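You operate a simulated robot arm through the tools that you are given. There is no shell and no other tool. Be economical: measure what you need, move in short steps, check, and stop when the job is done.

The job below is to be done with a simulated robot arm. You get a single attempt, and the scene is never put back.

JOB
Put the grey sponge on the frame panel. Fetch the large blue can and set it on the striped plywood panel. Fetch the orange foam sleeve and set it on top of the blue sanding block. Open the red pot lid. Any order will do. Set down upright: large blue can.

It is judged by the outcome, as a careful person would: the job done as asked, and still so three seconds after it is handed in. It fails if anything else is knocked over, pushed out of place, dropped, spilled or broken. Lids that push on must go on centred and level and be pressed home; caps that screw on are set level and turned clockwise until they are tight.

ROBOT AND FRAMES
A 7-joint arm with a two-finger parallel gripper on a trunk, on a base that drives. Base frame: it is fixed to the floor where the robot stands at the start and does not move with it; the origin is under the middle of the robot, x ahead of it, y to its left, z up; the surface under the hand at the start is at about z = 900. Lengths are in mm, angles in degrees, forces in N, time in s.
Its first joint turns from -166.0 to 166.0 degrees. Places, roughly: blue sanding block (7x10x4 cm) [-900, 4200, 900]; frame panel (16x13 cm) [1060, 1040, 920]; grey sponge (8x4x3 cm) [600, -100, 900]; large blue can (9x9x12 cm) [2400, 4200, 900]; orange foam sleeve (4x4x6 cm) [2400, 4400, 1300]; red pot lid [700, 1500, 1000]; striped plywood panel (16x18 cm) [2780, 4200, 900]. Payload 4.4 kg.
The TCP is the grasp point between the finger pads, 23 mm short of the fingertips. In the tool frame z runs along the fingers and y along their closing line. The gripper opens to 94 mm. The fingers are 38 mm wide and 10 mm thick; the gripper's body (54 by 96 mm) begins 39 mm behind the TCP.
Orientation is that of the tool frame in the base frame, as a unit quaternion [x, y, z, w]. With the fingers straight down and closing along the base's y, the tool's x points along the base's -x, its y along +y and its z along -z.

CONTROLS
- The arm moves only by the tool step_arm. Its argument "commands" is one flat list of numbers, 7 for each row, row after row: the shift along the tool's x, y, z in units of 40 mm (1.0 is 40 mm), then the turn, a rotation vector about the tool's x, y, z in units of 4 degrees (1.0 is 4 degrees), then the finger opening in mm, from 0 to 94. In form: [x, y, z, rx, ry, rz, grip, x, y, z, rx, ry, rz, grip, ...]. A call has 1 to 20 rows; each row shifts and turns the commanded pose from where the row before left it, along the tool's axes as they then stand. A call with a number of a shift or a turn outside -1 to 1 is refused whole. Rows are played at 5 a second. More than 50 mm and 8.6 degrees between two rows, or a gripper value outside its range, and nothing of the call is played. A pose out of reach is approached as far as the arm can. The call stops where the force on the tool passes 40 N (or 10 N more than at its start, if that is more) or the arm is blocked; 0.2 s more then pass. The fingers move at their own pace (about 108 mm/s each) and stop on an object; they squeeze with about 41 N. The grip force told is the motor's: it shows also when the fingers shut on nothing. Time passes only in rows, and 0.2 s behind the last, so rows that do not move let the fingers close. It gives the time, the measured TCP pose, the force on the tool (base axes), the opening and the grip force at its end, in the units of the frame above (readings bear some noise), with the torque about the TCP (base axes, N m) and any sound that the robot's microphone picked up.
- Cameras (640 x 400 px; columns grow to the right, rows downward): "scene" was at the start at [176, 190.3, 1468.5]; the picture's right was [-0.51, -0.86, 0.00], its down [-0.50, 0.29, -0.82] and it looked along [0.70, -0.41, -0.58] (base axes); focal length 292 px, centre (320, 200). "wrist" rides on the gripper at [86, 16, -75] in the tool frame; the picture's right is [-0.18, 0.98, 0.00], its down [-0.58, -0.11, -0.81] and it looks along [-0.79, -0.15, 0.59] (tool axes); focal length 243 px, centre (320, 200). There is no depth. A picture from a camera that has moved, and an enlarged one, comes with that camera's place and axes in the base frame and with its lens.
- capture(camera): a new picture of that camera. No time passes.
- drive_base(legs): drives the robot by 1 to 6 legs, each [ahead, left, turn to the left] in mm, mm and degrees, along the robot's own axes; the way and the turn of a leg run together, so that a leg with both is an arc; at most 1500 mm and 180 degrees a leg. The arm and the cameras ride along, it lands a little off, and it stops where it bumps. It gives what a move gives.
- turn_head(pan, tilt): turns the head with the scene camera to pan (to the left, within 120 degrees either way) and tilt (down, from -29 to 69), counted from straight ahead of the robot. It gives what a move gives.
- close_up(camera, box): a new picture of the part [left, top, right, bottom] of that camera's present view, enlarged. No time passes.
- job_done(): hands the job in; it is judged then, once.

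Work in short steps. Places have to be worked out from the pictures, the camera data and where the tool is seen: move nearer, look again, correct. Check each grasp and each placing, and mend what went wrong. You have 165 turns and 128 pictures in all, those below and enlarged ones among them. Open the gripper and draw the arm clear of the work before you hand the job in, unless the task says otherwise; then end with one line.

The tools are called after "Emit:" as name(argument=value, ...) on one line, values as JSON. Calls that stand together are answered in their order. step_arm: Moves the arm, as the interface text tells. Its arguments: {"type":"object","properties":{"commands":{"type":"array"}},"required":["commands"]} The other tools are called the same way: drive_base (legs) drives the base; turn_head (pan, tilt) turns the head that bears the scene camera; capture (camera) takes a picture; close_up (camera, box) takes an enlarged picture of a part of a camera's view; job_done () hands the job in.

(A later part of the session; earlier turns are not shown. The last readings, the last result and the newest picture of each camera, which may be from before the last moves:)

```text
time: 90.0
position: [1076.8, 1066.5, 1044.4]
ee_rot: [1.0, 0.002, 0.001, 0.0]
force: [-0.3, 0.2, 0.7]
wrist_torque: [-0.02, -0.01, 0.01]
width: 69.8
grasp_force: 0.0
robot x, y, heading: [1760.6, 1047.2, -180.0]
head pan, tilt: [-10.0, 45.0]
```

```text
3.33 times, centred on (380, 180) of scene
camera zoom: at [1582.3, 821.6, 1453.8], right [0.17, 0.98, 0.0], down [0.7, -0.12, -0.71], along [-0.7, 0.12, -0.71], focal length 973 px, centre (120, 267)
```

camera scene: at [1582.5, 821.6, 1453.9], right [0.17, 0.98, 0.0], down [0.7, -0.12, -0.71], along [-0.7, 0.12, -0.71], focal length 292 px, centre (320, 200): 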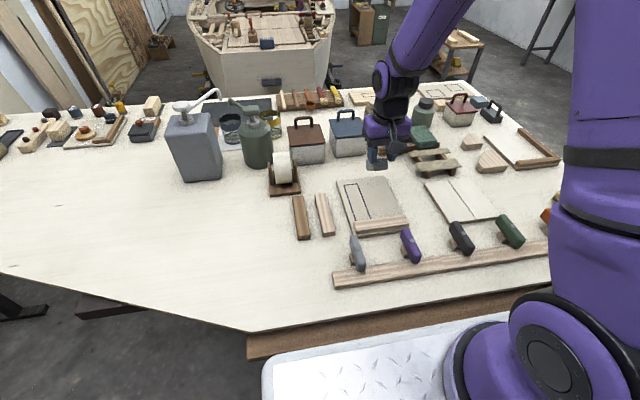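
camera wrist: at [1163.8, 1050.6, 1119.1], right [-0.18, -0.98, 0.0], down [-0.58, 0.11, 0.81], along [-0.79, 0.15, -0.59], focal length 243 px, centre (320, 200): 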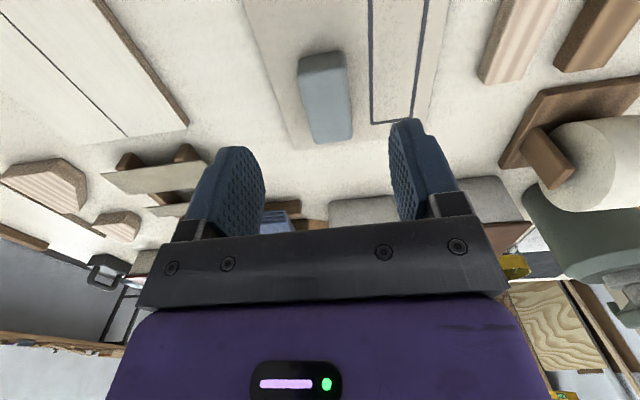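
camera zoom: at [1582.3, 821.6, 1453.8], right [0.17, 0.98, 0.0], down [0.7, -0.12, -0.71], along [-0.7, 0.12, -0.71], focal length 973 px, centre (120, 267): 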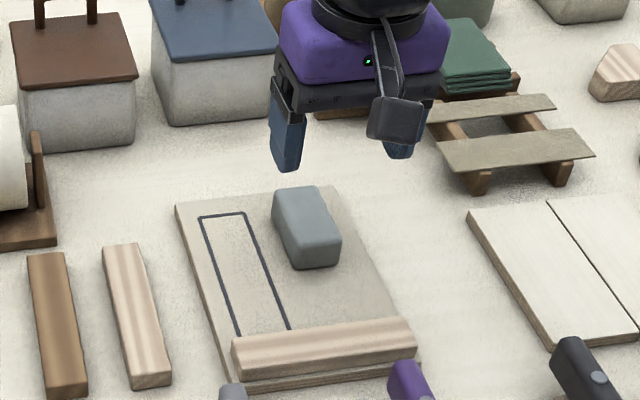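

Sponge lies flat on the frame panel, nothing disturbed. Next the red pot lid: raise the arm, drive out and around to the bench's left end, facing it.

Emit:
step_arm(commands=[0, 0, -1, 0, 0, 0, 70, 0, 0, -1, 0, 0, 0, 70, 0, 0, -1, 0, 0, 0, 70, 0.5, 0, -1, 0, 0, 0, 70, 1, 0, -1, 0, 0, 0, 70, 1, 0, 0, 0, 0, 0, 70, 0, 0, 0, 0, 0, 0, 70])

Emit:
drive_base(legs=[[0, -1250, 0], [0, 0, 90], [0, -760, 0]])

Emit:
turn_head(pan=-15, tilt=45)

Emit:
capture(camera="scene")

```text
refused: row 5 steps farther than a row can; nothing moved
```

```text
time: 103.7
position: [981.9, 1580.2, 1043.2]
ee_rot: [0.707, 0.707, -0.001, 0.0]
force: [0.2, 0.5, -0.6]
wrist_torque: [0.03, -0.01, -0.02]
width: 69.9
grasp_force: 0.1
robot x, y, heading: [1010.3, 2264.6, -90.1]
head pan, tilt: [-10.0, 45.0]
```

```text
time: 104.4
position: [982.7, 1581.5, 1044.5]
ee_rot: [0.707, 0.707, 0.001, 0.0]
force: [-0.3, 0.3, -0.5]
wrist_torque: [0.0, -0.03, 0.0]
width: 69.9
grasp_force: 0.1
robot x, y, heading: [1009.1, 2265.9, -90.1]
head pan, tilt: [-15.0, 45.0]
```

```text
88 pictures are left
camera scene: at [1222.8, 2087.8, 1453.9], right [-0.97, 0.26, 0.0], down [0.18, 0.68, -0.71], along [-0.18, -0.68, -0.71], focal length 292 px, centre (320, 200)
```

scene: 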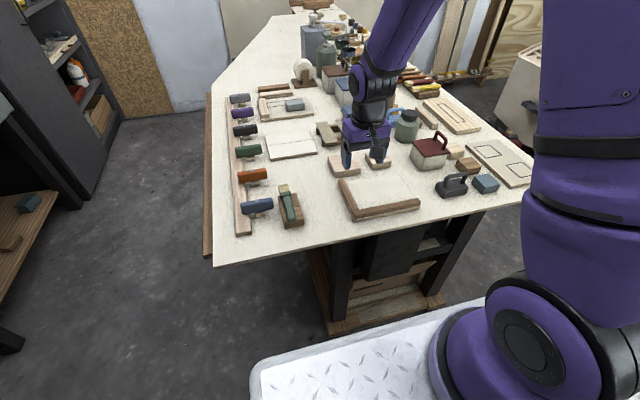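

The arm raise was refused, but the drive went clear of everything. Zooming on the red-lidded pot.

Emit:
close_up(camera="scene", box=[340, 90, 540, 215])

Emit:
capture(camera="wrist")

```text
3.20 times, centred on (440, 152) of scene
camera zoom: at [1222.8, 2087.8, 1453.9], right [-0.97, 0.26, 0.0], down [0.18, 0.68, -0.71], along [-0.18, -0.68, -0.71], focal length 934 px, centre (-64, 352)
```

zoom: 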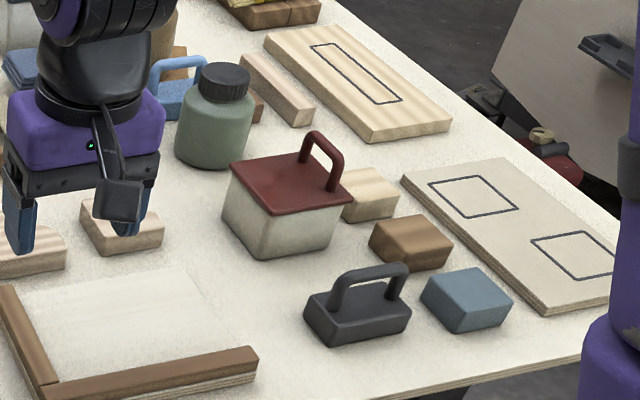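

```text
86 pictures are left
camera wrist: at [1000.1, 1667.0, 1118.9], right [0.98, -0.18, 0.0], down [-0.11, -0.58, 0.81], along [-0.15, -0.79, -0.59], focal length 243 px, centre (320, 200)
```

wrist: 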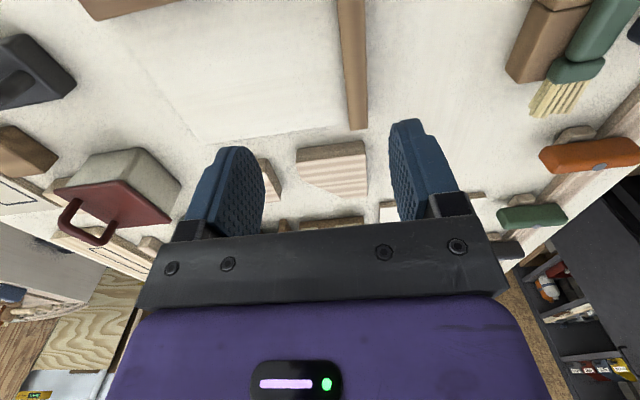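

The pot has a hinged red lid with a loop handle at its -x edge (handle top ≈[700,1487,995]), hinge on the +x side. I raise the hand, close in a little, and go above the handle for a better look.

Emit:
step_arm(commands=[0, 0, -1, 0, 0, 0, 70, 0, 0, -1, 0, 0, 0, 70, 0, 0, -0.5, 0, 0, 0, 70, 0, 0, 0, 0, 0, 0, 70])

Emit:
drive_base(legs=[[120, 0, 0]])

```text
time: 105.4
position: [981.1, 1582.1, 1143.2]
ee_rot: [0.707, 0.707, 0.0, 0.0]
force: [0.5, -0.2, -0.2]
wrist_torque: [0.01, 0.01, -0.01]
width: 69.8
grasp_force: 0.1
robot x, y, heading: [1009.9, 2270.3, -90.2]
head pan, tilt: [-15.0, 45.0]
```

```text
time: 106.6
position: [980.4, 1459.4, 1142.6]
ee_rot: [0.707, 0.708, 0.0, 0.0]
force: [-0.2, -0.2, 0.5]
wrist_torque: [-0.02, 0.04, 0.0]
width: 70.2
grasp_force: 0.0
robot x, y, heading: [1010.0, 2144.6, -90.1]
head pan, tilt: [-15.0, 45.0]
```

Moving over to near the pot handle.

Emit:
step_arm(commands=[0.3, -0.95, 0, 0, 0, 0, 70, 0.3, -0.95, 0, 0, 0, 0, 70, 0.3, -0.95, 0, 0, 0, 0, 70, 0, -1, 0, 0, 0, 0, 70, 0, -1, 0, 0, 0, 0, 70, 0, -1, 0, 0, 0, 0, 70, 0, -1, 0, 0, 0, 0, 70, 0, 0, 0, 0, 0, 0, 70])

Emit:
capture(camera="wrist")

Emit:
close_up(camera="scene", box=[380, 80, 540, 180])

```text
time: 108.4
position: [705.5, 1495.8, 1144.4]
ee_rot: [0.708, 0.706, 0.0, 0.0]
force: [0.1, -0.8, -0.4]
wrist_torque: [-0.01, 0.0, -0.01]
width: 70.1
grasp_force: 0.0
robot x, y, heading: [1005.5, 2143.7, -90.3]
head pan, tilt: [-15.0, 45.0]
```

```text
85 pictures are left
camera wrist: at [722.7, 1581.2, 1219.5], right [0.98, -0.18, 0.0], down [-0.11, -0.58, 0.81], along [-0.15, -0.79, -0.59], focal length 243 px, centre (320, 200)
```

wrist: 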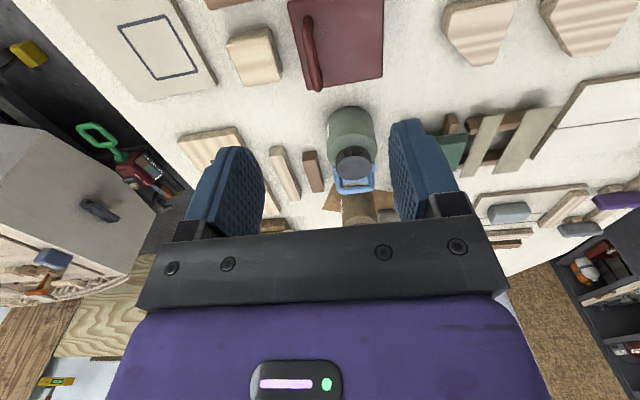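

```text
4.00 times, centred on (460, 130) of scene
camera zoom: at [1222.3, 1965.3, 1453.9], right [-0.97, 0.26, 0.0], down [0.19, 0.68, -0.71], along [-0.19, -0.68, -0.71], focal length 1168 px, centre (-240, 480)
```

zoom: 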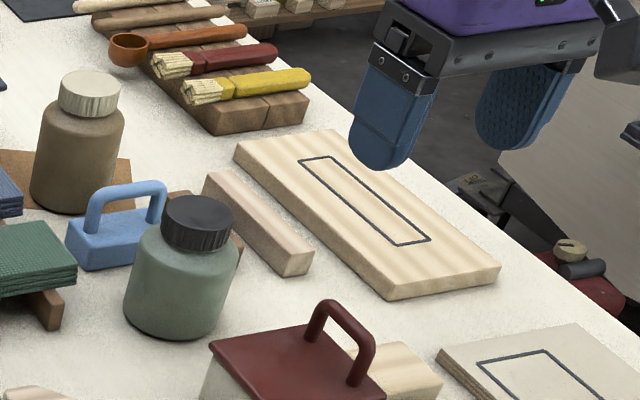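

Handle centre is at (699,1487), top z≈997, lid top z≈950. I descend with fingers on either side of the loop (closing along x) and grip.

Emit:
step_arm(commands=[-0.22, -0.16, 0, 0, 0, 0, 50, 0, 0, 1, 0, 0, 0, 50, 0, 0, 1, 0, 0, 0, 50, 0, 0, 1, 0, 0, 0, 50, 0, 0, 0, 0, 0, 0, 50])

Emit:
capture(camera="wrist")

```text
time: 109.6
position: [700.8, 1486.0, 1022.4]
ee_rot: [0.708, 0.706, 0.0, 0.0]
force: [0.1, -0.3, 0.5]
wrist_torque: [-0.03, -0.02, 0.04]
width: 50.1
grasp_force: 0.1
robot x, y, heading: [1011.2, 2143.1, -90.2]
head pan, tilt: [-15.0, 45.0]
```

```text
83 pictures are left
camera wrist: at [717.3, 1571.8, 1098.0], right [0.98, -0.18, 0.0], down [-0.11, -0.58, 0.81], along [-0.15, -0.79, -0.59], focal length 243 px, centre (320, 200)
```

wrist: 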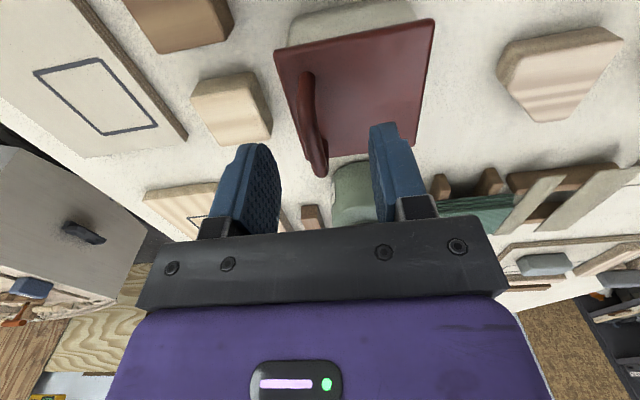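

Handle is centred between the fingers. Descend to z≈985 and close.

Emit:
step_arm(commands=[0, 0, 0.5, 0, 0, 0, 50, 0, 0, 0.42, 0, 0, 0, 50, 0, 0, 0, 0, 0, 0, 50, 0, 0, 0, 0, 0, 0, 0, 0, 0, 0, 0, 0, 0, 0, 0, 0, 0, 0, 0, 0, 0])

Emit:
capture(camera="wrist")

```text
time: 111.0
position: [695.5, 1486.2, 986.4]
ee_rot: [0.709, 0.706, -0.001, 0.001]
force: [-30.2, -0.5, 6.2]
wrist_torque: [-0.27, 0.42, 0.46]
width: 9.3
grasp_force: 44.9
robot x, y, heading: [1008.1, 2144.5, -90.3]
head pan, tilt: [-15.0, 45.0]
```

```text
82 pictures are left
camera wrist: at [713.6, 1572.9, 1061.1], right [0.98, -0.19, 0.0], down [-0.11, -0.58, 0.81], along [-0.15, -0.79, -0.59], focal length 243 px, centre (320, 200)
```

wrist: 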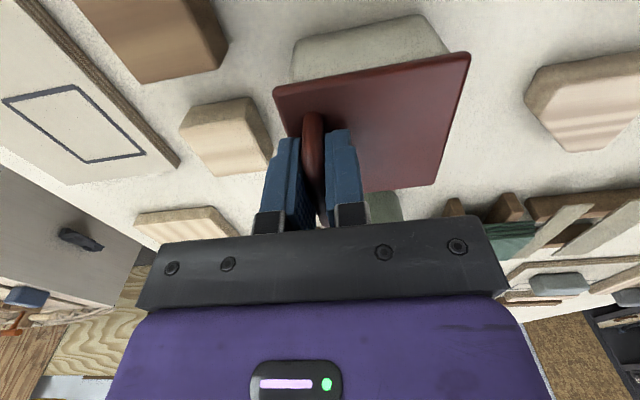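

Gripped the handle (9 mm). I correct the lateral offset, then start swinging the lid about its +x hinge with the hand rotating along, 16° first.

Emit:
step_arm(commands=[0, -0.1, 0, 0, 0, 0, 0, 0, 0.0756, -0.1135, 1, 0, 0, 0, 0, 0.0756, -0.1135, 1, 0, 0, 0, 0, 0.0756, -0.1135, 1, 0, 0, 0, 0, 0.0756, -0.1135, 1, 0, 0, 0, 0, 0, 0, 0, 0, 0, 0])

Emit:
capture(camera="wrist")

Emit:
close_up(camera="scene", box=[380, 80, 540, 180])

```text
time: 112.4
position: [706.7, 1486.9, 1002.6]
ee_rot: [0.701, 0.7, -0.099, -0.099]
force: [-28.6, -6.8, 22.8]
wrist_torque: [0.97, 0.07, -0.02]
width: 9.6
grasp_force: 45.1
robot x, y, heading: [1011.4, 2146.0, -89.9]
head pan, tilt: [-15.0, 45.0]
```

```text
81 pictures are left
camera wrist: at [744.5, 1572.8, 1071.3], right [0.94, -0.19, -0.27], down [0.12, -0.58, 0.81], along [-0.31, -0.79, -0.53], focal length 243 px, centre (320, 200)
```

wrist: 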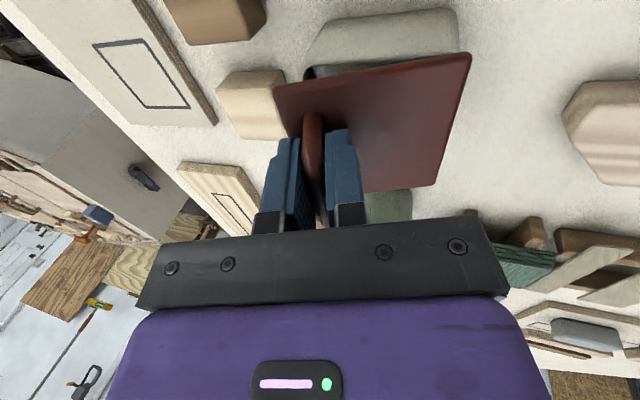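

```text
4.00 times, centred on (460, 130) of scene
camera zoom: at [1221.1, 1965.6, 1454.1], right [-0.97, 0.26, 0.0], down [0.19, 0.68, -0.71], along [-0.18, -0.68, -0.71], focal length 1168 px, centre (-240, 480)
```

zoom: 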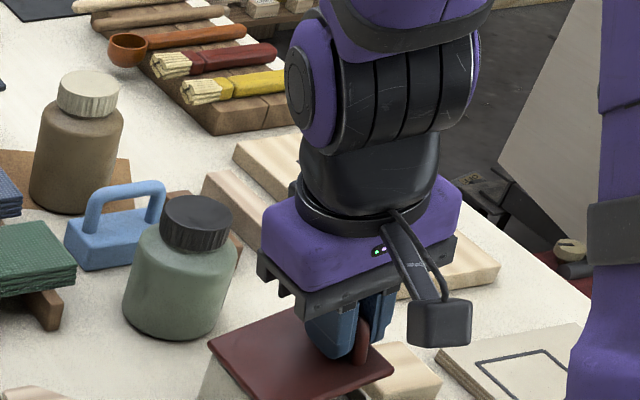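

The lid is hinged as expected. The hinge is nearer (759,954); I correct the arc and continue.

Emit:
step_arm(commands=[0, -0.08, 0, 0, 0, 0, 0, 0, 0.06, -0.109, 1, 0, 0, 0, 0, 0.06, -0.109, 1, 0, 0, 0, 0, 0.06, -0.109, 1, 0, 0, 0, 0, 0.06, -0.109, 1, 0, 0, 0, 0, 0.06, -0.109, 1, 0, 0, 0, 0, 0, 0, 0, 0, 0, 0])

```text
time: 113.8
position: [723.9, 1485.2, 1018.5]
ee_rot: [0.677, 0.675, -0.206, -0.206]
force: [3.1, 3.8, 15.1]
wrist_torque: [0.17, -0.85, -0.65]
width: 10.1
grasp_force: 44.7
robot x, y, heading: [1007.6, 2146.7, -90.2]
head pan, tilt: [-15.0, 45.0]
stopped in row 6: the force on the tool passed its limit at 50 N (the readings are from after the stop); the commanded pose is now the measured one
```

At 34° now; refit hinge ≈(761,955). The forces reset; continue with the refined arc.

Emit:
step_arm(commands=[0, 0.0588, -0.1125, 1, 0, 0, 0, 0, 0.0588, -0.1125, 1, 0, 0, 0, 0, 0.0588, -0.1125, 1, 0, 0, 0, 0, 0.0588, -0.1125, 1, 0, 0, 0, 0, 0, 0, 0, 0, 0, 0])

Emit:
capture(camera="wrist")

```text
time: 114.7
position: [737.5, 1486.4, 1025.3]
ee_rot: [0.65, 0.649, -0.281, -0.279]
force: [6.3, 5.6, 17.7]
wrist_torque: [-0.07, -1.05, -0.53]
width: 9.9
grasp_force: 45.3
robot x, y, heading: [1004.7, 2141.2, -90.3]
head pan, tilt: [-15.0, 45.0]
stopped in row 4: the force on the tool passed its limit at 43 N (the readings are from after the stop); the commanded pose is now the measured one
```

```text
79 pictures are left
camera wrist: at [804.0, 1572.6, 1065.3], right [0.68, -0.19, -0.71], down [0.51, -0.58, 0.64], along [-0.53, -0.79, -0.3], focal length 243 px, centre (320, 200)
```

wrist: 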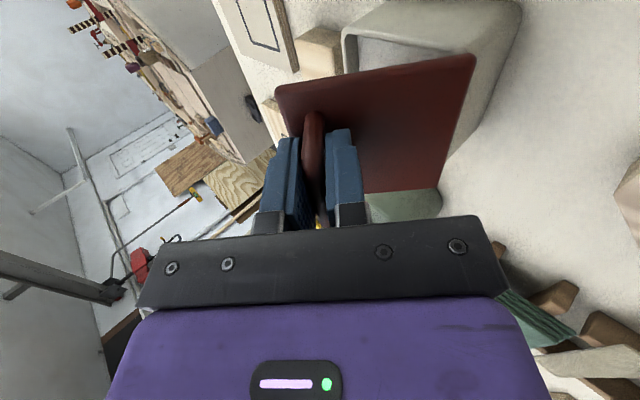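

At 47°, following the arc well; continue in finer increments.

Emit:
step_arm(commands=[0, 0.028, -0.0565, 0.5, 0, 0, 0, 0, 0.028, -0.0565, 0.5, 0, 0, 0, 0, 0.028, -0.0565, 0.5, 0, 0, 0, 0, 0.028, -0.0565, 0.5, 0, 0, 0, 0, 0.028, -0.0565, 0.5, 0, 0, 0, 0, 0.028, -0.0565, 0.5, 0, 0, 0, 0, 0.028, -0.0565, 0.5, 0, 0, 0, 0, 0.028, -0.0565, 0.5, 0, 0, 0, 0, 0.028, -0.0565, 0.5, 0, 0, 0, 0, 0.028, -0.0565, 0.5, 0, 0, 0, 0, 0, 0, 0, 0, 0, 0])

```text
time: 116.2
position: [754.1, 1486.0, 1029.8]
ee_rot: [0.616, 0.612, -0.352, -0.35]
force: [12.4, 5.7, 15.7]
wrist_torque: [-0.01, -1.17, -0.74]
width: 9.9
grasp_force: 45.3
robot x, y, heading: [1007.3, 2142.9, -90.3]
head pan, tilt: [-15.0, 45.0]
stopped in row 7: the force on the tool passed its limit at 42 N (the readings are from after the stop); the commanded pose is now the measured one
```

At 60°. A bit of wrenching shows the hand's rotation leads slightly; I relax outward and continue.

Emit:
step_arm(commands=[0, -0.035, -0.014, -0.3, 0, 0, 0, 0, 0.025, -0.06, 0.5, 0, 0, 0, 0, 0.025, -0.06, 0.5, 0, 0, 0, 0, 0.025, -0.06, 0.5, 0, 0, 0, 0, 0.025, -0.06, 0.5, 0, 0, 0, 0, 0.025, -0.06, 0.5, 0, 0, 0, 0, 0.025, -0.06, 0.5, 0, 0, 0, 0, 0.025, -0.06, 0.5, 0, 0, 0, 0, 0.025, -0.06, 0.5, 0, 0, 0, 0, 0.025, -0.06, 0.5, 0, 0, 0, 0, 0.025, -0.06, 0.5, 0, 0, 0, 0, 0, 0, 0, 0, 0, 0])

Emit:
capture(camera="scene")

```text
time: 117.9
position: [769.5, 1487.6, 1030.1]
ee_rot: [0.579, 0.575, -0.409, -0.409]
force: [10.4, 0.3, 0.3]
wrist_torque: [0.0, -0.74, -0.81]
width: 9.8
grasp_force: 44.9
robot x, y, heading: [1009.6, 2148.0, -90.1]
head pan, tilt: [-15.0, 45.0]
stopped in row 8: the force on the tool passed its limit at 40 N (the readings are from after the stop); the commanded pose is now the measured one
```

```text
78 pictures are left
camera scene: at [1222.7, 1965.2, 1453.8], right [-0.97, 0.26, 0.0], down [0.18, 0.68, -0.71], along [-0.19, -0.68, -0.71], focal length 292 px, centre (320, 200)
```

scene: 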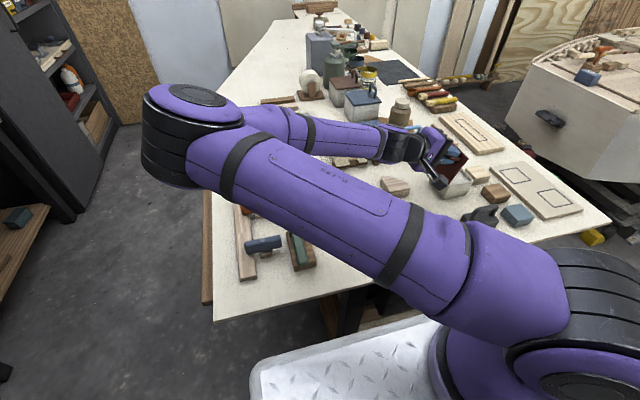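

70° open; arm clearance looks fine. Continue past vertical.

Emit:
step_arm(commands=[0, -0.02, -0.014, -0.3, 0, 0, 0, 0, 0.025, -0.06, 0.5, 0, 0, 0, 0, 0.025, -0.06, 0.5, 0, 0, 0, 0, 0.025, -0.06, 0.5, 0, 0, 0, 0, 0.025, -0.06, 0.5, 0, 0, 0, 0, 0.025, -0.06, 0.5, 0, 0, 0, 0, 0.025, -0.06, 0.5, 0, 0, 0, 0, 0.025, -0.06, 0.5, 0, 0, 0, 0, 0, 0, 0, 0, 0, 0])

Emit:
capture(camera="wrist")

```text
time: 119.8
position: [786.5, 1485.4, 1028.4]
ee_rot: [0.529, 0.527, -0.47, -0.471]
force: [0.9, -1.0, -6.6]
wrist_torque: [-0.03, -0.26, -0.61]
width: 9.7
grasp_force: 44.7
robot x, y, heading: [1007.6, 2143.1, -90.0]
head pan, tilt: [-15.0, 45.0]
stopped in row 9: the force on the tool passed its limit at 42 N (the readings are from after the stop); the commanded pose is now the measured one
```

```text
77 pictures are left
camera wrist: at [864.3, 1571.8, 1020.6], right [0.11, -0.19, -0.98], down [0.79, -0.58, 0.2], along [-0.61, -0.79, 0.08], focal length 243 px, centre (320, 200)
```

wrist: 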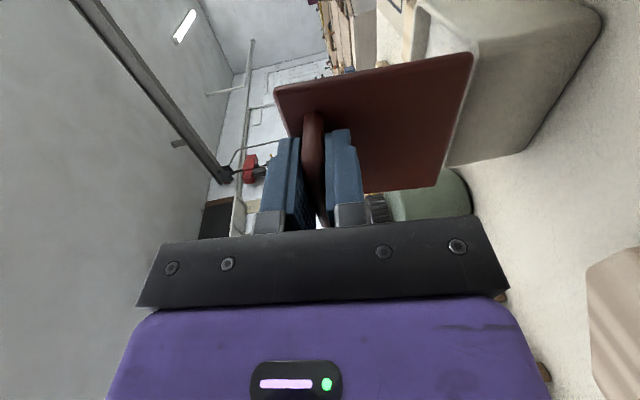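

83° open. Another ~16°.

Emit:
step_arm(commands=[0, -0.02, -0.014, -0.2, 0, 0, 0, 0, 0.025, -0.06, 0.5, 0, 0, 0, 0, 0.025, -0.06, 0.5, 0, 0, 0, 0, 0.025, -0.06, 0.5, 0, 0, 0, 0, 0.025, -0.06, 0.5, 0, 0, 0, 0, 0.025, -0.06, 0.5, 0, 0, 0, 0, 0.025, -0.06, 0.5, 0, 0, 0, 0, 0.025, -0.06, 0.5, 0, 0, 0, 0, 0.025, -0.06, 0.5, 0, 0, 0, 0, 0, 0, 0, 0, 0, 0])

Emit:
close_up(camera="scene", box=[380, 100, 540, 220])

```text
time: 121.0
position: [795.7, 1484.6, 1023.7]
ee_rot: [-0.498, -0.494, 0.502, 0.505]
force: [-8.2, -4.0, -8.4]
wrist_torque: [0.06, 0.32, -0.05]
width: 9.6
grasp_force: 45.2
robot x, y, heading: [1006.7, 2146.5, -90.2]
head pan, tilt: [-15.0, 45.0]
stopped in row 6: the force on the tool passed its limit at 41 N (the readings are from after the stop); the commanded pose is now the measured one
```

```text
3.33 times, centred on (460, 160) of scene
camera zoom: at [1221.4, 1964.7, 1453.9], right [-0.96, 0.26, 0.0], down [0.19, 0.68, -0.71], along [-0.19, -0.68, -0.71], focal length 973 px, centre (-147, 333)
```

zoom: 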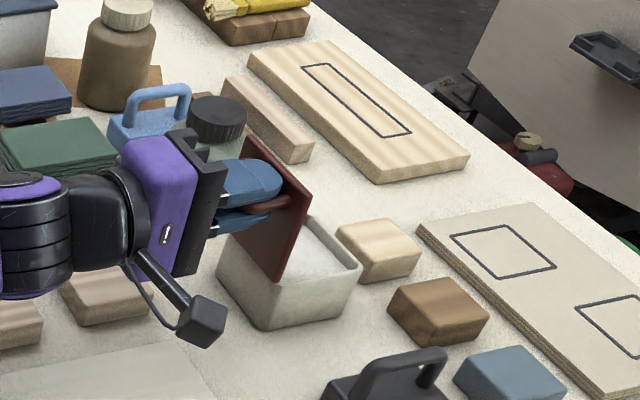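

The lid stands near vertical, pot unmoved. A bit further past vertical.

Emit:
step_arm(commands=[0, 0, 0, 0, 0, 0, 0, 0, 0.025, -0.058, 0.5, 0, 0, 0, 0, 0.025, -0.058, 0.5, 0, 0, 0, 0, 0.025, -0.058, 0.5, 0, 0, 0, 0, 0.025, -0.058, 0.5, 0, 0, 0, 0, 0.025, -0.058, 0.5, 0, 0, 0, 0, 0, 0, 0, 0, 0, 0])

Emit:
step_arm(commands=[0, 0, 0, 0, 0, 0, 0, 0, 0.025, -0.058, 0.5, 0, 0, 0, 0, 0.025, -0.058, 0.5, 0, 0, 0, 0, 0.025, -0.058, 0.5, 0, 0, 0, 0, 0.025, -0.058, 0.5, 0, 0, 0, 0, 0.025, -0.058, 0.5, 0, 0, 0, 0, 0, 0, 0, 0, 0, 0])

Emit:
close_up(camera="scene", box=[380, 100, 540, 220])

```text
time: 122.6
position: [807.9, 1485.2, 1018.3]
ee_rot: [-0.451, -0.45, 0.543, 0.547]
force: [-6.1, -7.7, -15.1]
wrist_torque: [-0.34, -0.28, -0.21]
width: 9.9
grasp_force: 45.0
robot x, y, heading: [1010.1, 2144.2, -90.1]
head pan, tilt: [-15.0, 45.0]
```

```text
time: 123.6
position: [812.6, 1485.9, 1015.5]
ee_rot: [-0.432, -0.427, 0.562, 0.561]
force: [-7.8, -1.1, -20.4]
wrist_torque: [0.17, -0.53, 1.0]
width: 9.8
grasp_force: 44.8
robot x, y, heading: [1007.3, 2145.3, -90.3]
head pan, tilt: [-15.0, 45.0]
stopped in row 4: the force on the tool passed its limit at 60 N (the readings are from after the stop); the commanded pose is now the measured one
```

```text
3.33 times, centred on (460, 160) of scene
camera zoom: at [1220.9, 1965.4, 1454.0], right [-0.96, 0.26, 0.0], down [0.19, 0.68, -0.71], along [-0.19, -0.68, -0.71], focal length 973 px, centre (-147, 333)
```

zoom: 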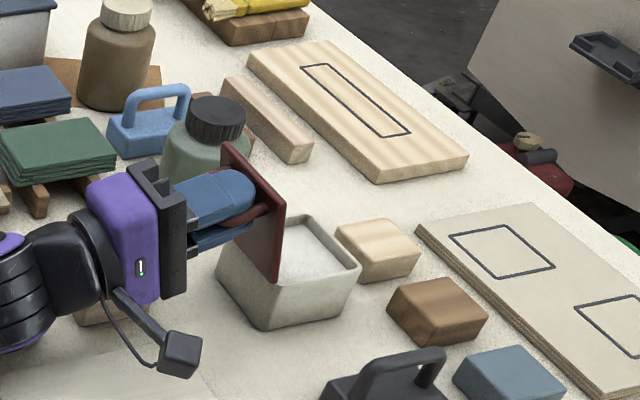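

The lid is ~105° open, beyond vertical. Open the fingers and back the hand straight off the handle.

Emit:
step_arm(commands=[0, 0, 0, 0, 0, 0, 40, 0, 0, 0, 0, 0, 0, 40, 0, 0, -0.5, 0, 0, 0, 40, 0, 0, -0.5, 0, 0, 0, 40, 0, 0, -0.5, 0, 0, 0, 40, 0, 0, -0.5, 0, 0, 0, 40, 0, 0, 0, 0, 0, 0, 40])

Emit:
close_up(camera="scene", box=[360, 100, 520, 220])

```text
time: 125.2
position: [882.1, 1489.9, 998.8]
ee_rot: [-0.435, -0.423, 0.561, 0.564]
force: [-1.1, 0.2, 0.4]
wrist_torque: [-0.01, 0.0, -0.04]
width: 40.0
grasp_force: 0.1
robot x, y, heading: [1009.4, 2149.9, -90.2]
head pan, tilt: [-15.0, 45.0]
```

```text
3.33 times, centred on (440, 160) of scene
camera zoom: at [1215.5, 1968.0, 1455.1], right [-0.96, 0.26, 0.0], down [0.19, 0.68, -0.71], along [-0.18, -0.68, -0.71], focal length 973 px, centre (-80, 333)
```

zoom: 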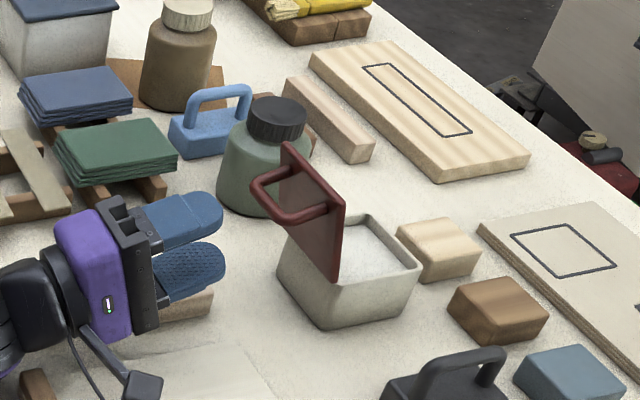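

The lid stays open. Now raise the hand clear and unroll it to pointing down.

Emit:
step_arm(commands=[0, -0.8, 0, 0, 0, 0, 40, 0, -0.9, 0.1, 0, 0, 0, 40, 0, -0.9, 0.2, 0, 0, 0, 40, 0, -0.9, 0.2, 0, 0, 0, 40, 0, -0.8, 0.2, 0, 0, 0, 40, 0, 0, 0, -1, 0, 0, 40, 0, 0, 0, -1, 0, 0, 40, 0, 0, 0, -1, 0, 0, 40, 0, 0, 0, -1, 0, 0, 40, 0, 0, 0, -1, 0, 0, 40, 0, 0, 0, -1, 0, 0, 40, 0, 0, 0, -1, 0, 0, 40, 0, 0, 0, -1, 0, 0, 40, 0, 0, 0, -1, 0, 0, 40, 0, 0, 0, -1, 0, 0, 40, 0, 0, 0, -1, 0, 0, 40, 0, 0, 0, -1, 0, 0, 40, 0, 0, 0, -1, 0, 0, 40, 0, 0, 0, -1, 0, 0, 40])

Emit:
step_arm(commands=[0, 0, 0, -1, 0, 0, 40, 0, 0, 0, -1, 0, 0, 40, 0, 0, 0, -1, 0, 0, 40, 0, 0, 0, -1, 0, 0, 40, 0, 0, 0, -1, 0, 0, 40, 0, 0, 0, -1, 0, 0, 40, 0, 0, 0, -1, 0, 0, 40, 0, 0, 0, -1, 0, 0, 40, 0, 0, 0, -1, 0, 0, 40, 0, 0, 0, -1, 0, 0, 40, 0, 0, 0, -1, 0, 0, 40, 0, 0, 0, -1, 0, 0, 40, 0, 0, 0, 0, 0, 0, 40])

Emit:
capture(camera="scene")

```text
time: 129.2
position: [909.5, 1486.9, 1167.2]
ee_rot: [0.644, 0.64, -0.297, -0.294]
force: [0.5, -0.4, 0.3]
wrist_torque: [0.02, 0.03, -0.03]
width: 40.0
grasp_force: 0.0
robot x, y, heading: [1009.8, 2142.4, -90.1]
head pan, tilt: [-15.0, 45.0]
```

```text
time: 132.0
position: [908.8, 1486.0, 1168.4]
ee_rot: [0.708, 0.706, -0.009, -0.007]
force: [0.3, -0.1, 0.1]
wrist_torque: [0.02, 0.02, -0.02]
width: 39.9
grasp_force: 0.0
robot x, y, heading: [1009.0, 2142.7, -90.3]
head pan, tilt: [-15.0, 45.0]
```

```text
73 pictures are left
camera scene: at [1222.0, 1965.2, 1453.9], right [-0.96, 0.26, 0.0], down [0.19, 0.68, -0.71], along [-0.19, -0.68, -0.71], focal length 292 px, centre (320, 200)
```

scene: 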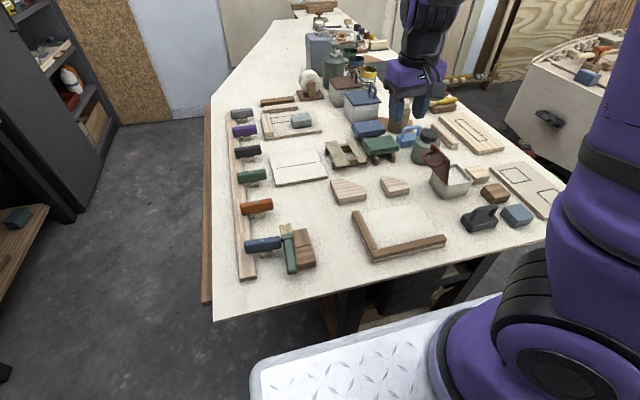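

Pot lid open and everything in place. Now raise, back out, turn around and drive toward the far shelf/bench with the can and sleeve.

Emit:
step_arm(commands=[0, 0, -1, 0, 0, 0, 70, 0, 0, -1, 0, 0, 0, 70, 0, 0, -0.4, 0, 0, 0, 70, 0, 0, 0, 0, 0, 0, 70])

Emit:
drive_base(legs=[[-400, 0, 0], [0, 0, 180], [400, 0, 0], [0, -1390, 0]])

Emit:
turn_head(pan=-10, tilt=25)

Emit:
capture(camera="scene")

```text
time: 133.0
position: [910.9, 1489.4, 1264.2]
ee_rot: [0.709, 0.705, -0.011, -0.007]
force: [-1.1, 0.1, 0.3]
wrist_torque: [-0.05, -0.01, 0.01]
width: 70.0
grasp_force: 0.0
robot x, y, heading: [1008.8, 2144.5, -90.0]
head pan, tilt: [-15.0, 45.0]
```

```text
time: 138.9
position: [1604.3, 2255.7, 1264.8]
ee_rot: [0.159, 0.987, -0.013, 0.001]
force: [0.0, -0.2, 0.3]
wrist_torque: [-0.01, 0.01, 0.01]
width: 70.0
grasp_force: 0.1
robot x, y, heading: [1009.0, 2549.8, -18.2]
head pan, tilt: [-15.0, 45.0]
stopped in leg 2: the robot was blocked; the commanded pose is now the measured one
```

```text
time: 139.7
position: [1603.5, 2256.0, 1264.4]
ee_rot: [0.158, 0.987, -0.012, 0.001]
force: [-0.6, 0.4, 0.1]
wrist_torque: [-0.03, 0.01, 0.0]
width: 70.3
grasp_force: 0.1
robot x, y, heading: [1006.5, 2550.3, -18.1]
head pan, tilt: [-10.0, 25.0]
```

```text
72 pictures are left
camera scene: at [1258.0, 2699.2, 1484.4], right [-0.47, -0.88, 0.0], down [-0.37, 0.2, -0.91], along [0.8, -0.43, -0.42], focal length 292 px, centre (320, 200)
```

scene: 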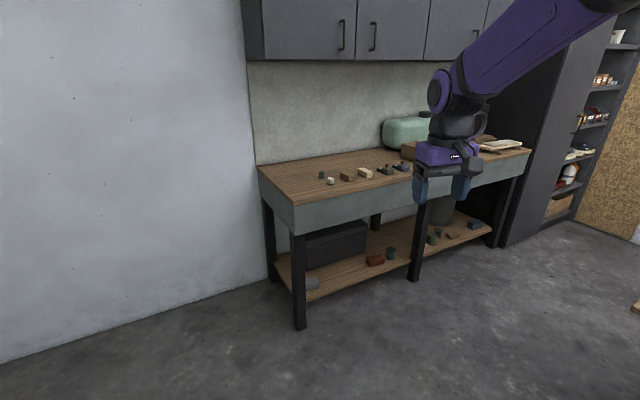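

The turn was blocked, maybe by the bin behind-right. Let me look.

Emit:
turn_head(pan=-120, tilt=45)

Emit:
capture(camera="scene")

Emit:
turn_head(pan=120, tilt=35)

Emit:
capture(camera="scene")

```text
time: 141.6
position: [1603.7, 2254.9, 1264.0]
ee_rot: [0.158, 0.987, -0.013, 0.001]
force: [0.6, 0.1, -0.9]
wrist_torque: [-0.01, -0.01, -0.02]
width: 70.2
grasp_force: 0.1
robot x, y, heading: [1010.6, 2549.2, -17.9]
head pan, tilt: [-120.0, 45.0]
```

```text
71 pictures are left
camera scene: at [1116.3, 2688.2, 1453.9], right [-0.67, 0.74, 0.0], down [0.53, 0.47, -0.71], along [-0.53, -0.47, -0.71], focal length 292 px, centre (320, 200)
```

scene: 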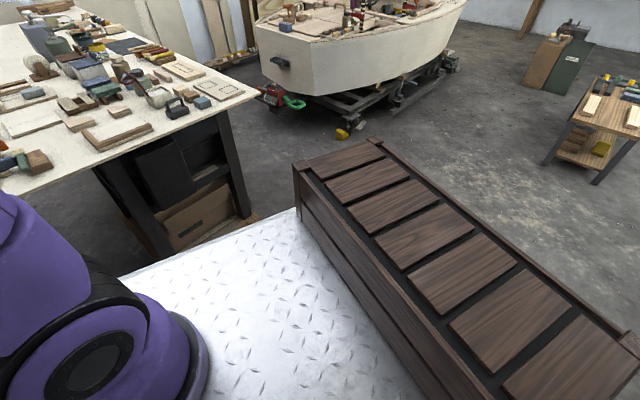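

```text
time: 145.0
position: [1604.5, 2255.9, 1264.2]
ee_rot: [0.158, 0.987, -0.013, 0.0]
force: [-0.4, -0.2, 0.4]
wrist_torque: [-0.03, 0.01, 0.01]
width: 69.9
grasp_force: 0.1
robot x, y, heading: [1005.5, 2551.0, -18.1]
head pan, tilt: [120.0, 35.0]
```

```text
70 pictures are left
camera scene: at [1158.5, 2828.7, 1468.7], right [0.98, 0.21, 0.0], down [0.12, -0.56, -0.82], along [-0.17, 0.8, -0.57], focal length 292 px, centre (320, 200)
```

scene: 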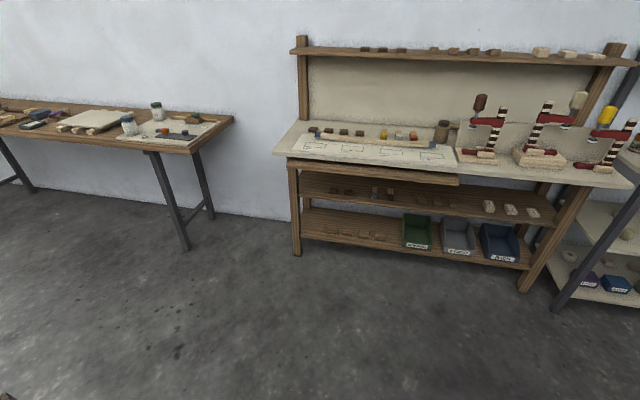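

The bin is likely hidden behind the rear crate. I drive ahead to free the rear, then look at it.

Emit:
drive_base(legs=[[200, 200, 0]])

Emit:
turn_head(pan=-120, tilt=30)

Emit:
capture(camera="scene")

```text
time: 147.0
position: [1860.1, 2391.7, 1264.4]
ee_rot: [0.156, 0.988, -0.012, 0.001]
force: [-0.6, -0.5, -0.3]
wrist_torque: [0.02, -0.02, 0.01]
width: 70.0
grasp_force: 0.0
robot x, y, heading: [1266.3, 2679.4, -17.5]
head pan, tilt: [120.0, 35.0]
```

```text
time: 150.4
position: [1858.5, 2391.9, 1264.7]
ee_rot: [0.155, 0.988, -0.013, 0.001]
force: [-0.2, -0.1, 0.6]
wrist_torque: [0.04, -0.02, 0.0]
width: 69.9
grasp_force: 0.1
robot x, y, heading: [1264.1, 2682.8, -17.6]
head pan, tilt: [-120.0, 30.0]
```

```text
69 pictures are left
camera scene: at [1363.4, 2815.2, 1476.5], right [-0.67, 0.74, 0.0], down [0.37, 0.34, -0.87], along [-0.64, -0.58, -0.5], focal length 292 px, centre (320, 200)
```

scene: 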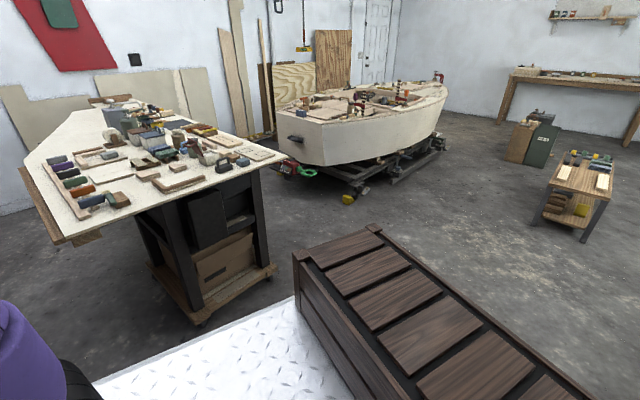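

Still hidden behind the crate. I'll continue away and turn toward the shelf, then look back at the bin.

Emit:
drive_base(legs=[[300, 350, 0], [0, 0, 107.5]])

Emit:
turn_head(pan=120, tilt=25)

Emit:
capture(camera="scene")

Emit:
turn_head(pan=-30, tilt=25)

Emit:
capture(camera="scene")

```text
time: 157.6
position: [1758.6, 3580.4, 1264.9]
ee_rot: [-0.702, 0.713, -0.008, 0.009]
force: [0.0, 0.0, 0.8]
wrist_torque: [0.03, -0.03, 0.0]
width: 69.9
grasp_force: 0.1
robot x, y, heading: [1657.7, 2925.5, 89.2]
head pan, tilt: [-120.0, 30.0]
```

```text
time: 161.0
position: [1758.5, 3581.5, 1265.1]
ee_rot: [-0.702, 0.712, -0.006, 0.01]
force: [-0.2, 0.3, 0.2]
wrist_torque: [0.01, 0.02, 0.02]
width: 70.5
grasp_force: 0.0
robot x, y, heading: [1655.3, 2925.4, 89.2]
head pan, tilt: [120.0, 25.0]
```

```text
68 pictures are left
camera scene: at [1341.3, 2982.6, 1484.5], right [-0.49, 0.87, 0.0], down [0.37, 0.21, -0.91], along [-0.79, -0.44, -0.42], focal length 292 px, centre (320, 200)
```

scene: 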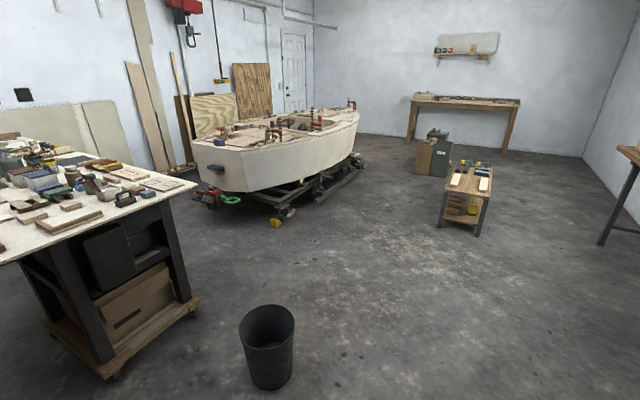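

```text
time: 163.4
position: [1758.9, 3579.4, 1265.2]
ee_rot: [-0.702, 0.712, -0.007, 0.011]
force: [-0.1, 0.6, 0.5]
wrist_torque: [-0.03, 0.03, -0.01]
width: 70.1
grasp_force: 0.1
robot x, y, heading: [1654.4, 2924.3, 89.2]
head pan, tilt: [-30.0, 25.0]
```

```text
67 pictures are left
camera scene: at [1468.5, 3107.0, 1484.4], right [0.86, -0.51, 0.0], down [-0.22, -0.36, -0.91], along [0.46, 0.78, -0.42], focal length 292 px, centre (320, 200)
```

scene: 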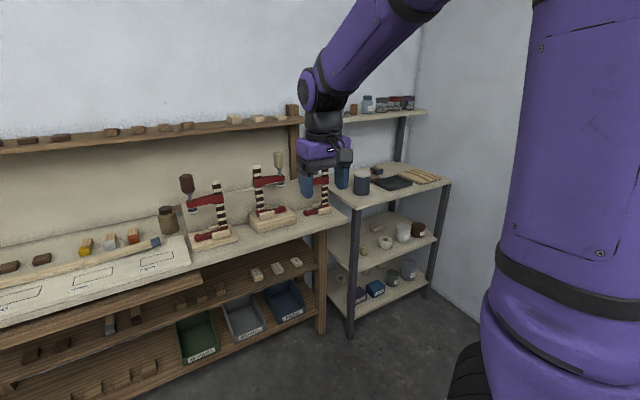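

The bin stands where it was (≈[590,2255]). The blue can, striped panel and upper shelf with orange sleeve are on the right metal shelf. I retract the arm slightly, strafe right, then close in.

Emit:
step_arm(commands=[0.9, 0, 0.3, 0, 0, 0, 94, 0.9, 0, 0.3, 0, 0, 0, 94, 0.3, 0, 0.3, 0, 0, 0, 94, 0, 0, 0, 0, 0, 0, 94])

Emit:
drive_base(legs=[[0, -890, 0.8], [500, 0, 0]])

Emit:
turn_head(pan=-15, tilt=25)

Emit:
capture(camera="scene")

Emit:
capture(camera="wrist")

```text
time: 164.4
position: [1758.5, 3496.3, 1227.9]
ee_rot: [-0.702, 0.712, -0.007, 0.011]
force: [-1.1, -0.2, -0.2]
wrist_torque: [-0.01, 0.0, -0.03]
width: 93.9
grasp_force: 0.0
robot x, y, heading: [1654.8, 2924.9, 89.3]
head pan, tilt: [-30.0, 25.0]
```

```text
time: 171.6
position: [2628.5, 3999.9, 1228.7]
ee_rot: [0.713, -0.701, 0.007, -0.011]
force: [0.4, 0.2, 0.6]
wrist_torque: [0.03, 0.03, -0.01]
width: 94.1
grasp_force: 0.1
robot x, y, heading: [2539.4, 3425.9, 91.5]
head pan, tilt: [-30.0, 25.0]
```

```text
time: 172.4
position: [2628.4, 3999.3, 1228.6]
ee_rot: [0.713, -0.701, 0.008, -0.01]
force: [-0.7, 0.1, -0.3]
wrist_torque: [-0.03, 0.06, 0.0]
width: 94.0
grasp_force: 0.2
robot x, y, heading: [2544.0, 3429.0, 91.1]
head pan, tilt: [-15.0, 25.0]
```

```text
66 pictures are left
camera scene: at [2328.3, 3609.6, 1484.4], right [0.97, -0.24, 0.0], down [-0.1, -0.41, -0.91], along [0.22, 0.88, -0.42], focal length 292 px, centre (320, 200)
```

scene: 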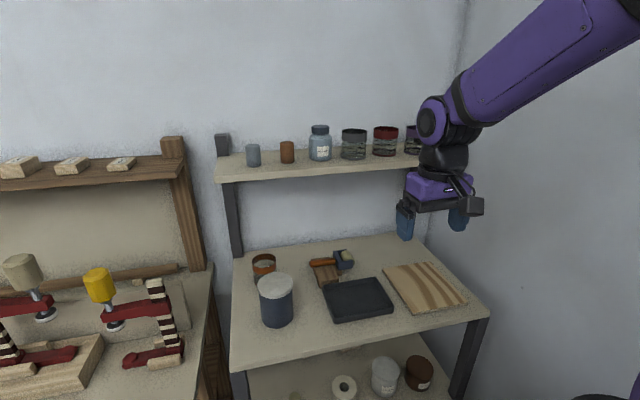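

```text
65 pictures are left
camera wrist: at [2612.8, 3912.0, 1303.1], right [-0.99, 0.17, -0.02], down [0.08, 0.58, 0.81], along [0.15, 0.8, -0.58], focal length 243 px, centre (320, 200)
```

wrist: 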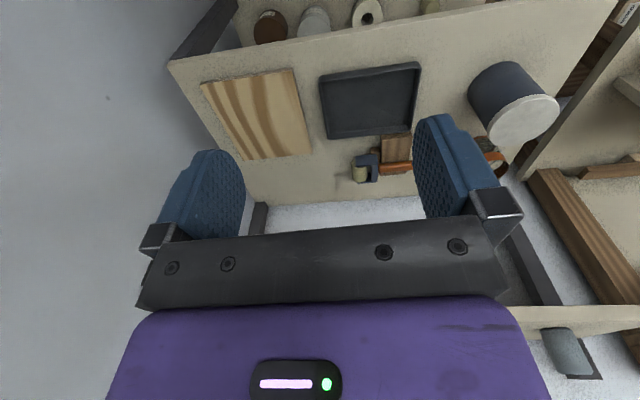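

Triangulating both views: can top centre ≈[2361,4178,1000], striped panel centre ≈[2782,4191,900], upper shelf z≈1250 with front edge y≈4258. I move above the can (also straightening the small hand tilt).

Emit:
step_arm(commands=[-0.5, 0.954, 0, -0.365, 0.08, 0.24, 94, -0.5, 0.954, 0, 0, 0, 0, 94, -0.6, 0.954, 0, 0, 0, 0, 94, -0.6, 0.954, 0, 0, 0, 0, 94, -0.6, 0.954, 0, 0, 0, 0, 94, -0.6, 0.954, 0, 0, 0, 0, 94, -0.6, 0.95, 0.5, 0, 0, 0, 94, 0, 0, 0.6, 0, 0, 0, 94, 0, 0, 0, 0, 0, 0, 94])

Emit:
capture(camera="wrist")

Emit:
capture(camera="scene")

```text
time: 174.4
position: [2360.3, 4160.9, 1183.8]
ee_rot: [0.708, -0.707, 0.0, 0.002]
force: [-0.3, -0.2, 0.5]
wrist_torque: [0.03, 0.01, -0.02]
width: 93.9
grasp_force: 0.1
robot x, y, heading: [2543.4, 3423.1, 91.2]
head pan, tilt: [-15.0, 25.0]
```

```text
64 pictures are left
camera wrist: at [2344.5, 4073.0, 1258.4], right [-0.98, 0.18, 0.0], down [0.11, 0.58, 0.81], along [0.15, 0.79, -0.59], focal length 243 px, centre (320, 200)
```

wrist: 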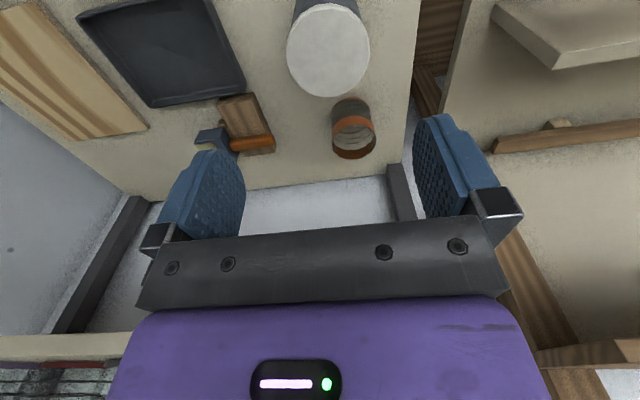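

```text
63 pictures are left
camera scene: at [2328.1, 3609.5, 1484.5], right [0.97, -0.24, 0.0], down [-0.1, -0.41, -0.91], along [0.22, 0.88, -0.42], focal length 292 px, centre (320, 200)
```

scene: 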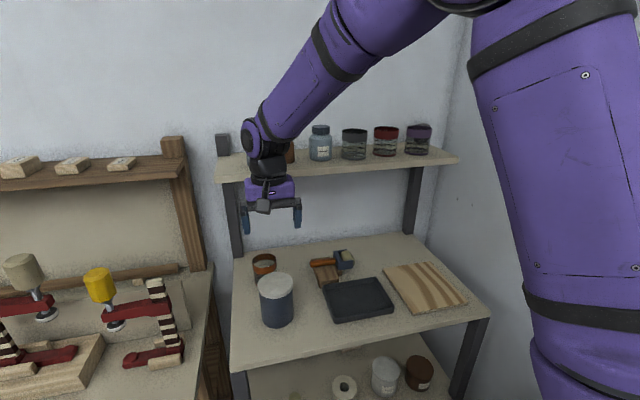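

Can centre refined to (2356,4181). Align and lower to just above it, then check finger clearance.

Emit:
step_arm(commands=[-0.5, 0.11, 0.3, 0, 0, 0, 94, 0, 0, 0.9, 0, 0, 0, 94, 0, 0, 0.9, 0, 0, 0, 94, 0, 0, 0.8, 0, 0, 0, 94, 0, 0, 0, 0, 0, 0, 94])

Emit:
capture(camera="wrist")

Emit:
close_up(camera="scene", box=[210, 180, 370, 340])

```text
time: 175.6
position: [2353.5, 4179.6, 1067.7]
ee_rot: [0.708, -0.706, 0.0, 0.0]
force: [0.8, -0.5, 0.9]
wrist_torque: [0.01, -0.01, 0.01]
width: 93.9
grasp_force: 0.1
robot x, y, heading: [2545.9, 3425.2, 91.3]
head pan, tilt: [-15.0, 25.0]
```

```text
62 pictures are left
camera wrist: at [2339.1, 4093.1, 1143.6], right [-0.98, 0.18, 0.0], down [0.11, 0.58, 0.81], along [0.15, 0.79, -0.59], focal length 243 px, centre (320, 200)
```

wrist: 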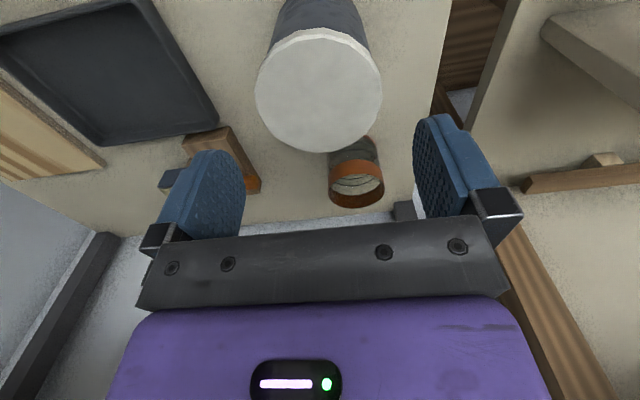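

```text
2.50 times, centred on (290, 260) of scene
camera zoom: at [2328.2, 3609.5, 1484.5], right [0.97, -0.24, 0.0], down [-0.1, -0.41, -0.91], along [0.22, 0.88, -0.42], focal length 730 px, centre (395, 50)
```

zoom: 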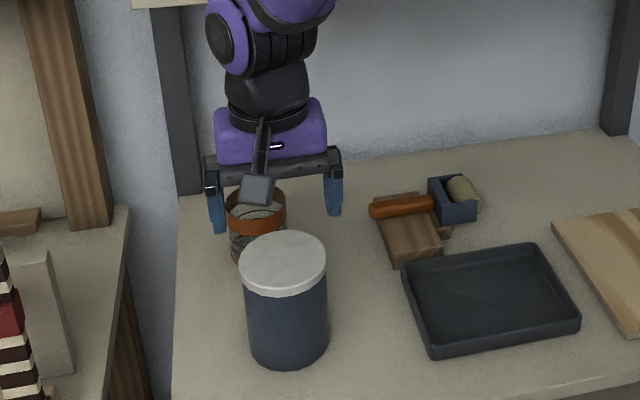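

Small refinement (+3 mm x, +2 mm y) and lower so the tips are just above the lid.

Emit:
step_arm(commands=[-0.05, -0.07, 0.4, 0, 0, 0, 94, 0, 0, 0.35, 0, 0, 0, 94, 0, 0, 0, 0, 0, 0, 94])

Emit:
capture(camera="wrist")

Emit:
close_up(camera="scene", box=[210, 200, 350, 340])

```text
time: 176.4
position: [2357.4, 4180.2, 1038.2]
ee_rot: [0.708, -0.706, -0.001, 0.001]
force: [-0.1, -0.2, -0.6]
wrist_torque: [-0.01, 0.03, -0.02]
width: 94.0
grasp_force: 0.1
robot x, y, heading: [2541.2, 3424.5, 91.2]
head pan, tilt: [-15.0, 25.0]
```

```text
60 pictures are left
camera wrist: at [2342.7, 4094.1, 1112.8], right [-0.98, 0.18, 0.0], down [0.11, 0.58, 0.81], along [0.15, 0.79, -0.59], focal length 243 px, centre (320, 200)
```

wrist: 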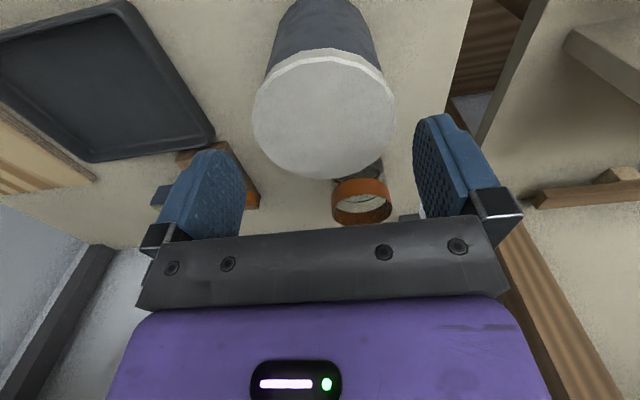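

```text
2.86 times, centred on (280, 270) of scene
camera zoom: at [2328.2, 3609.6, 1484.4], right [0.97, -0.24, 0.0], down [-0.1, -0.41, -0.91], along [0.22, 0.88, -0.42], focal length 834 px, centre (434, 0)
```

zoom: 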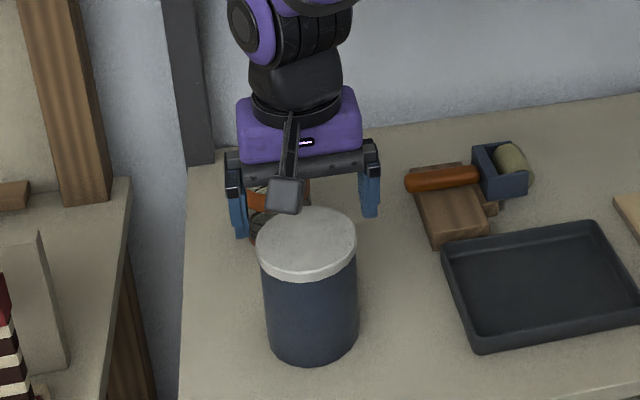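

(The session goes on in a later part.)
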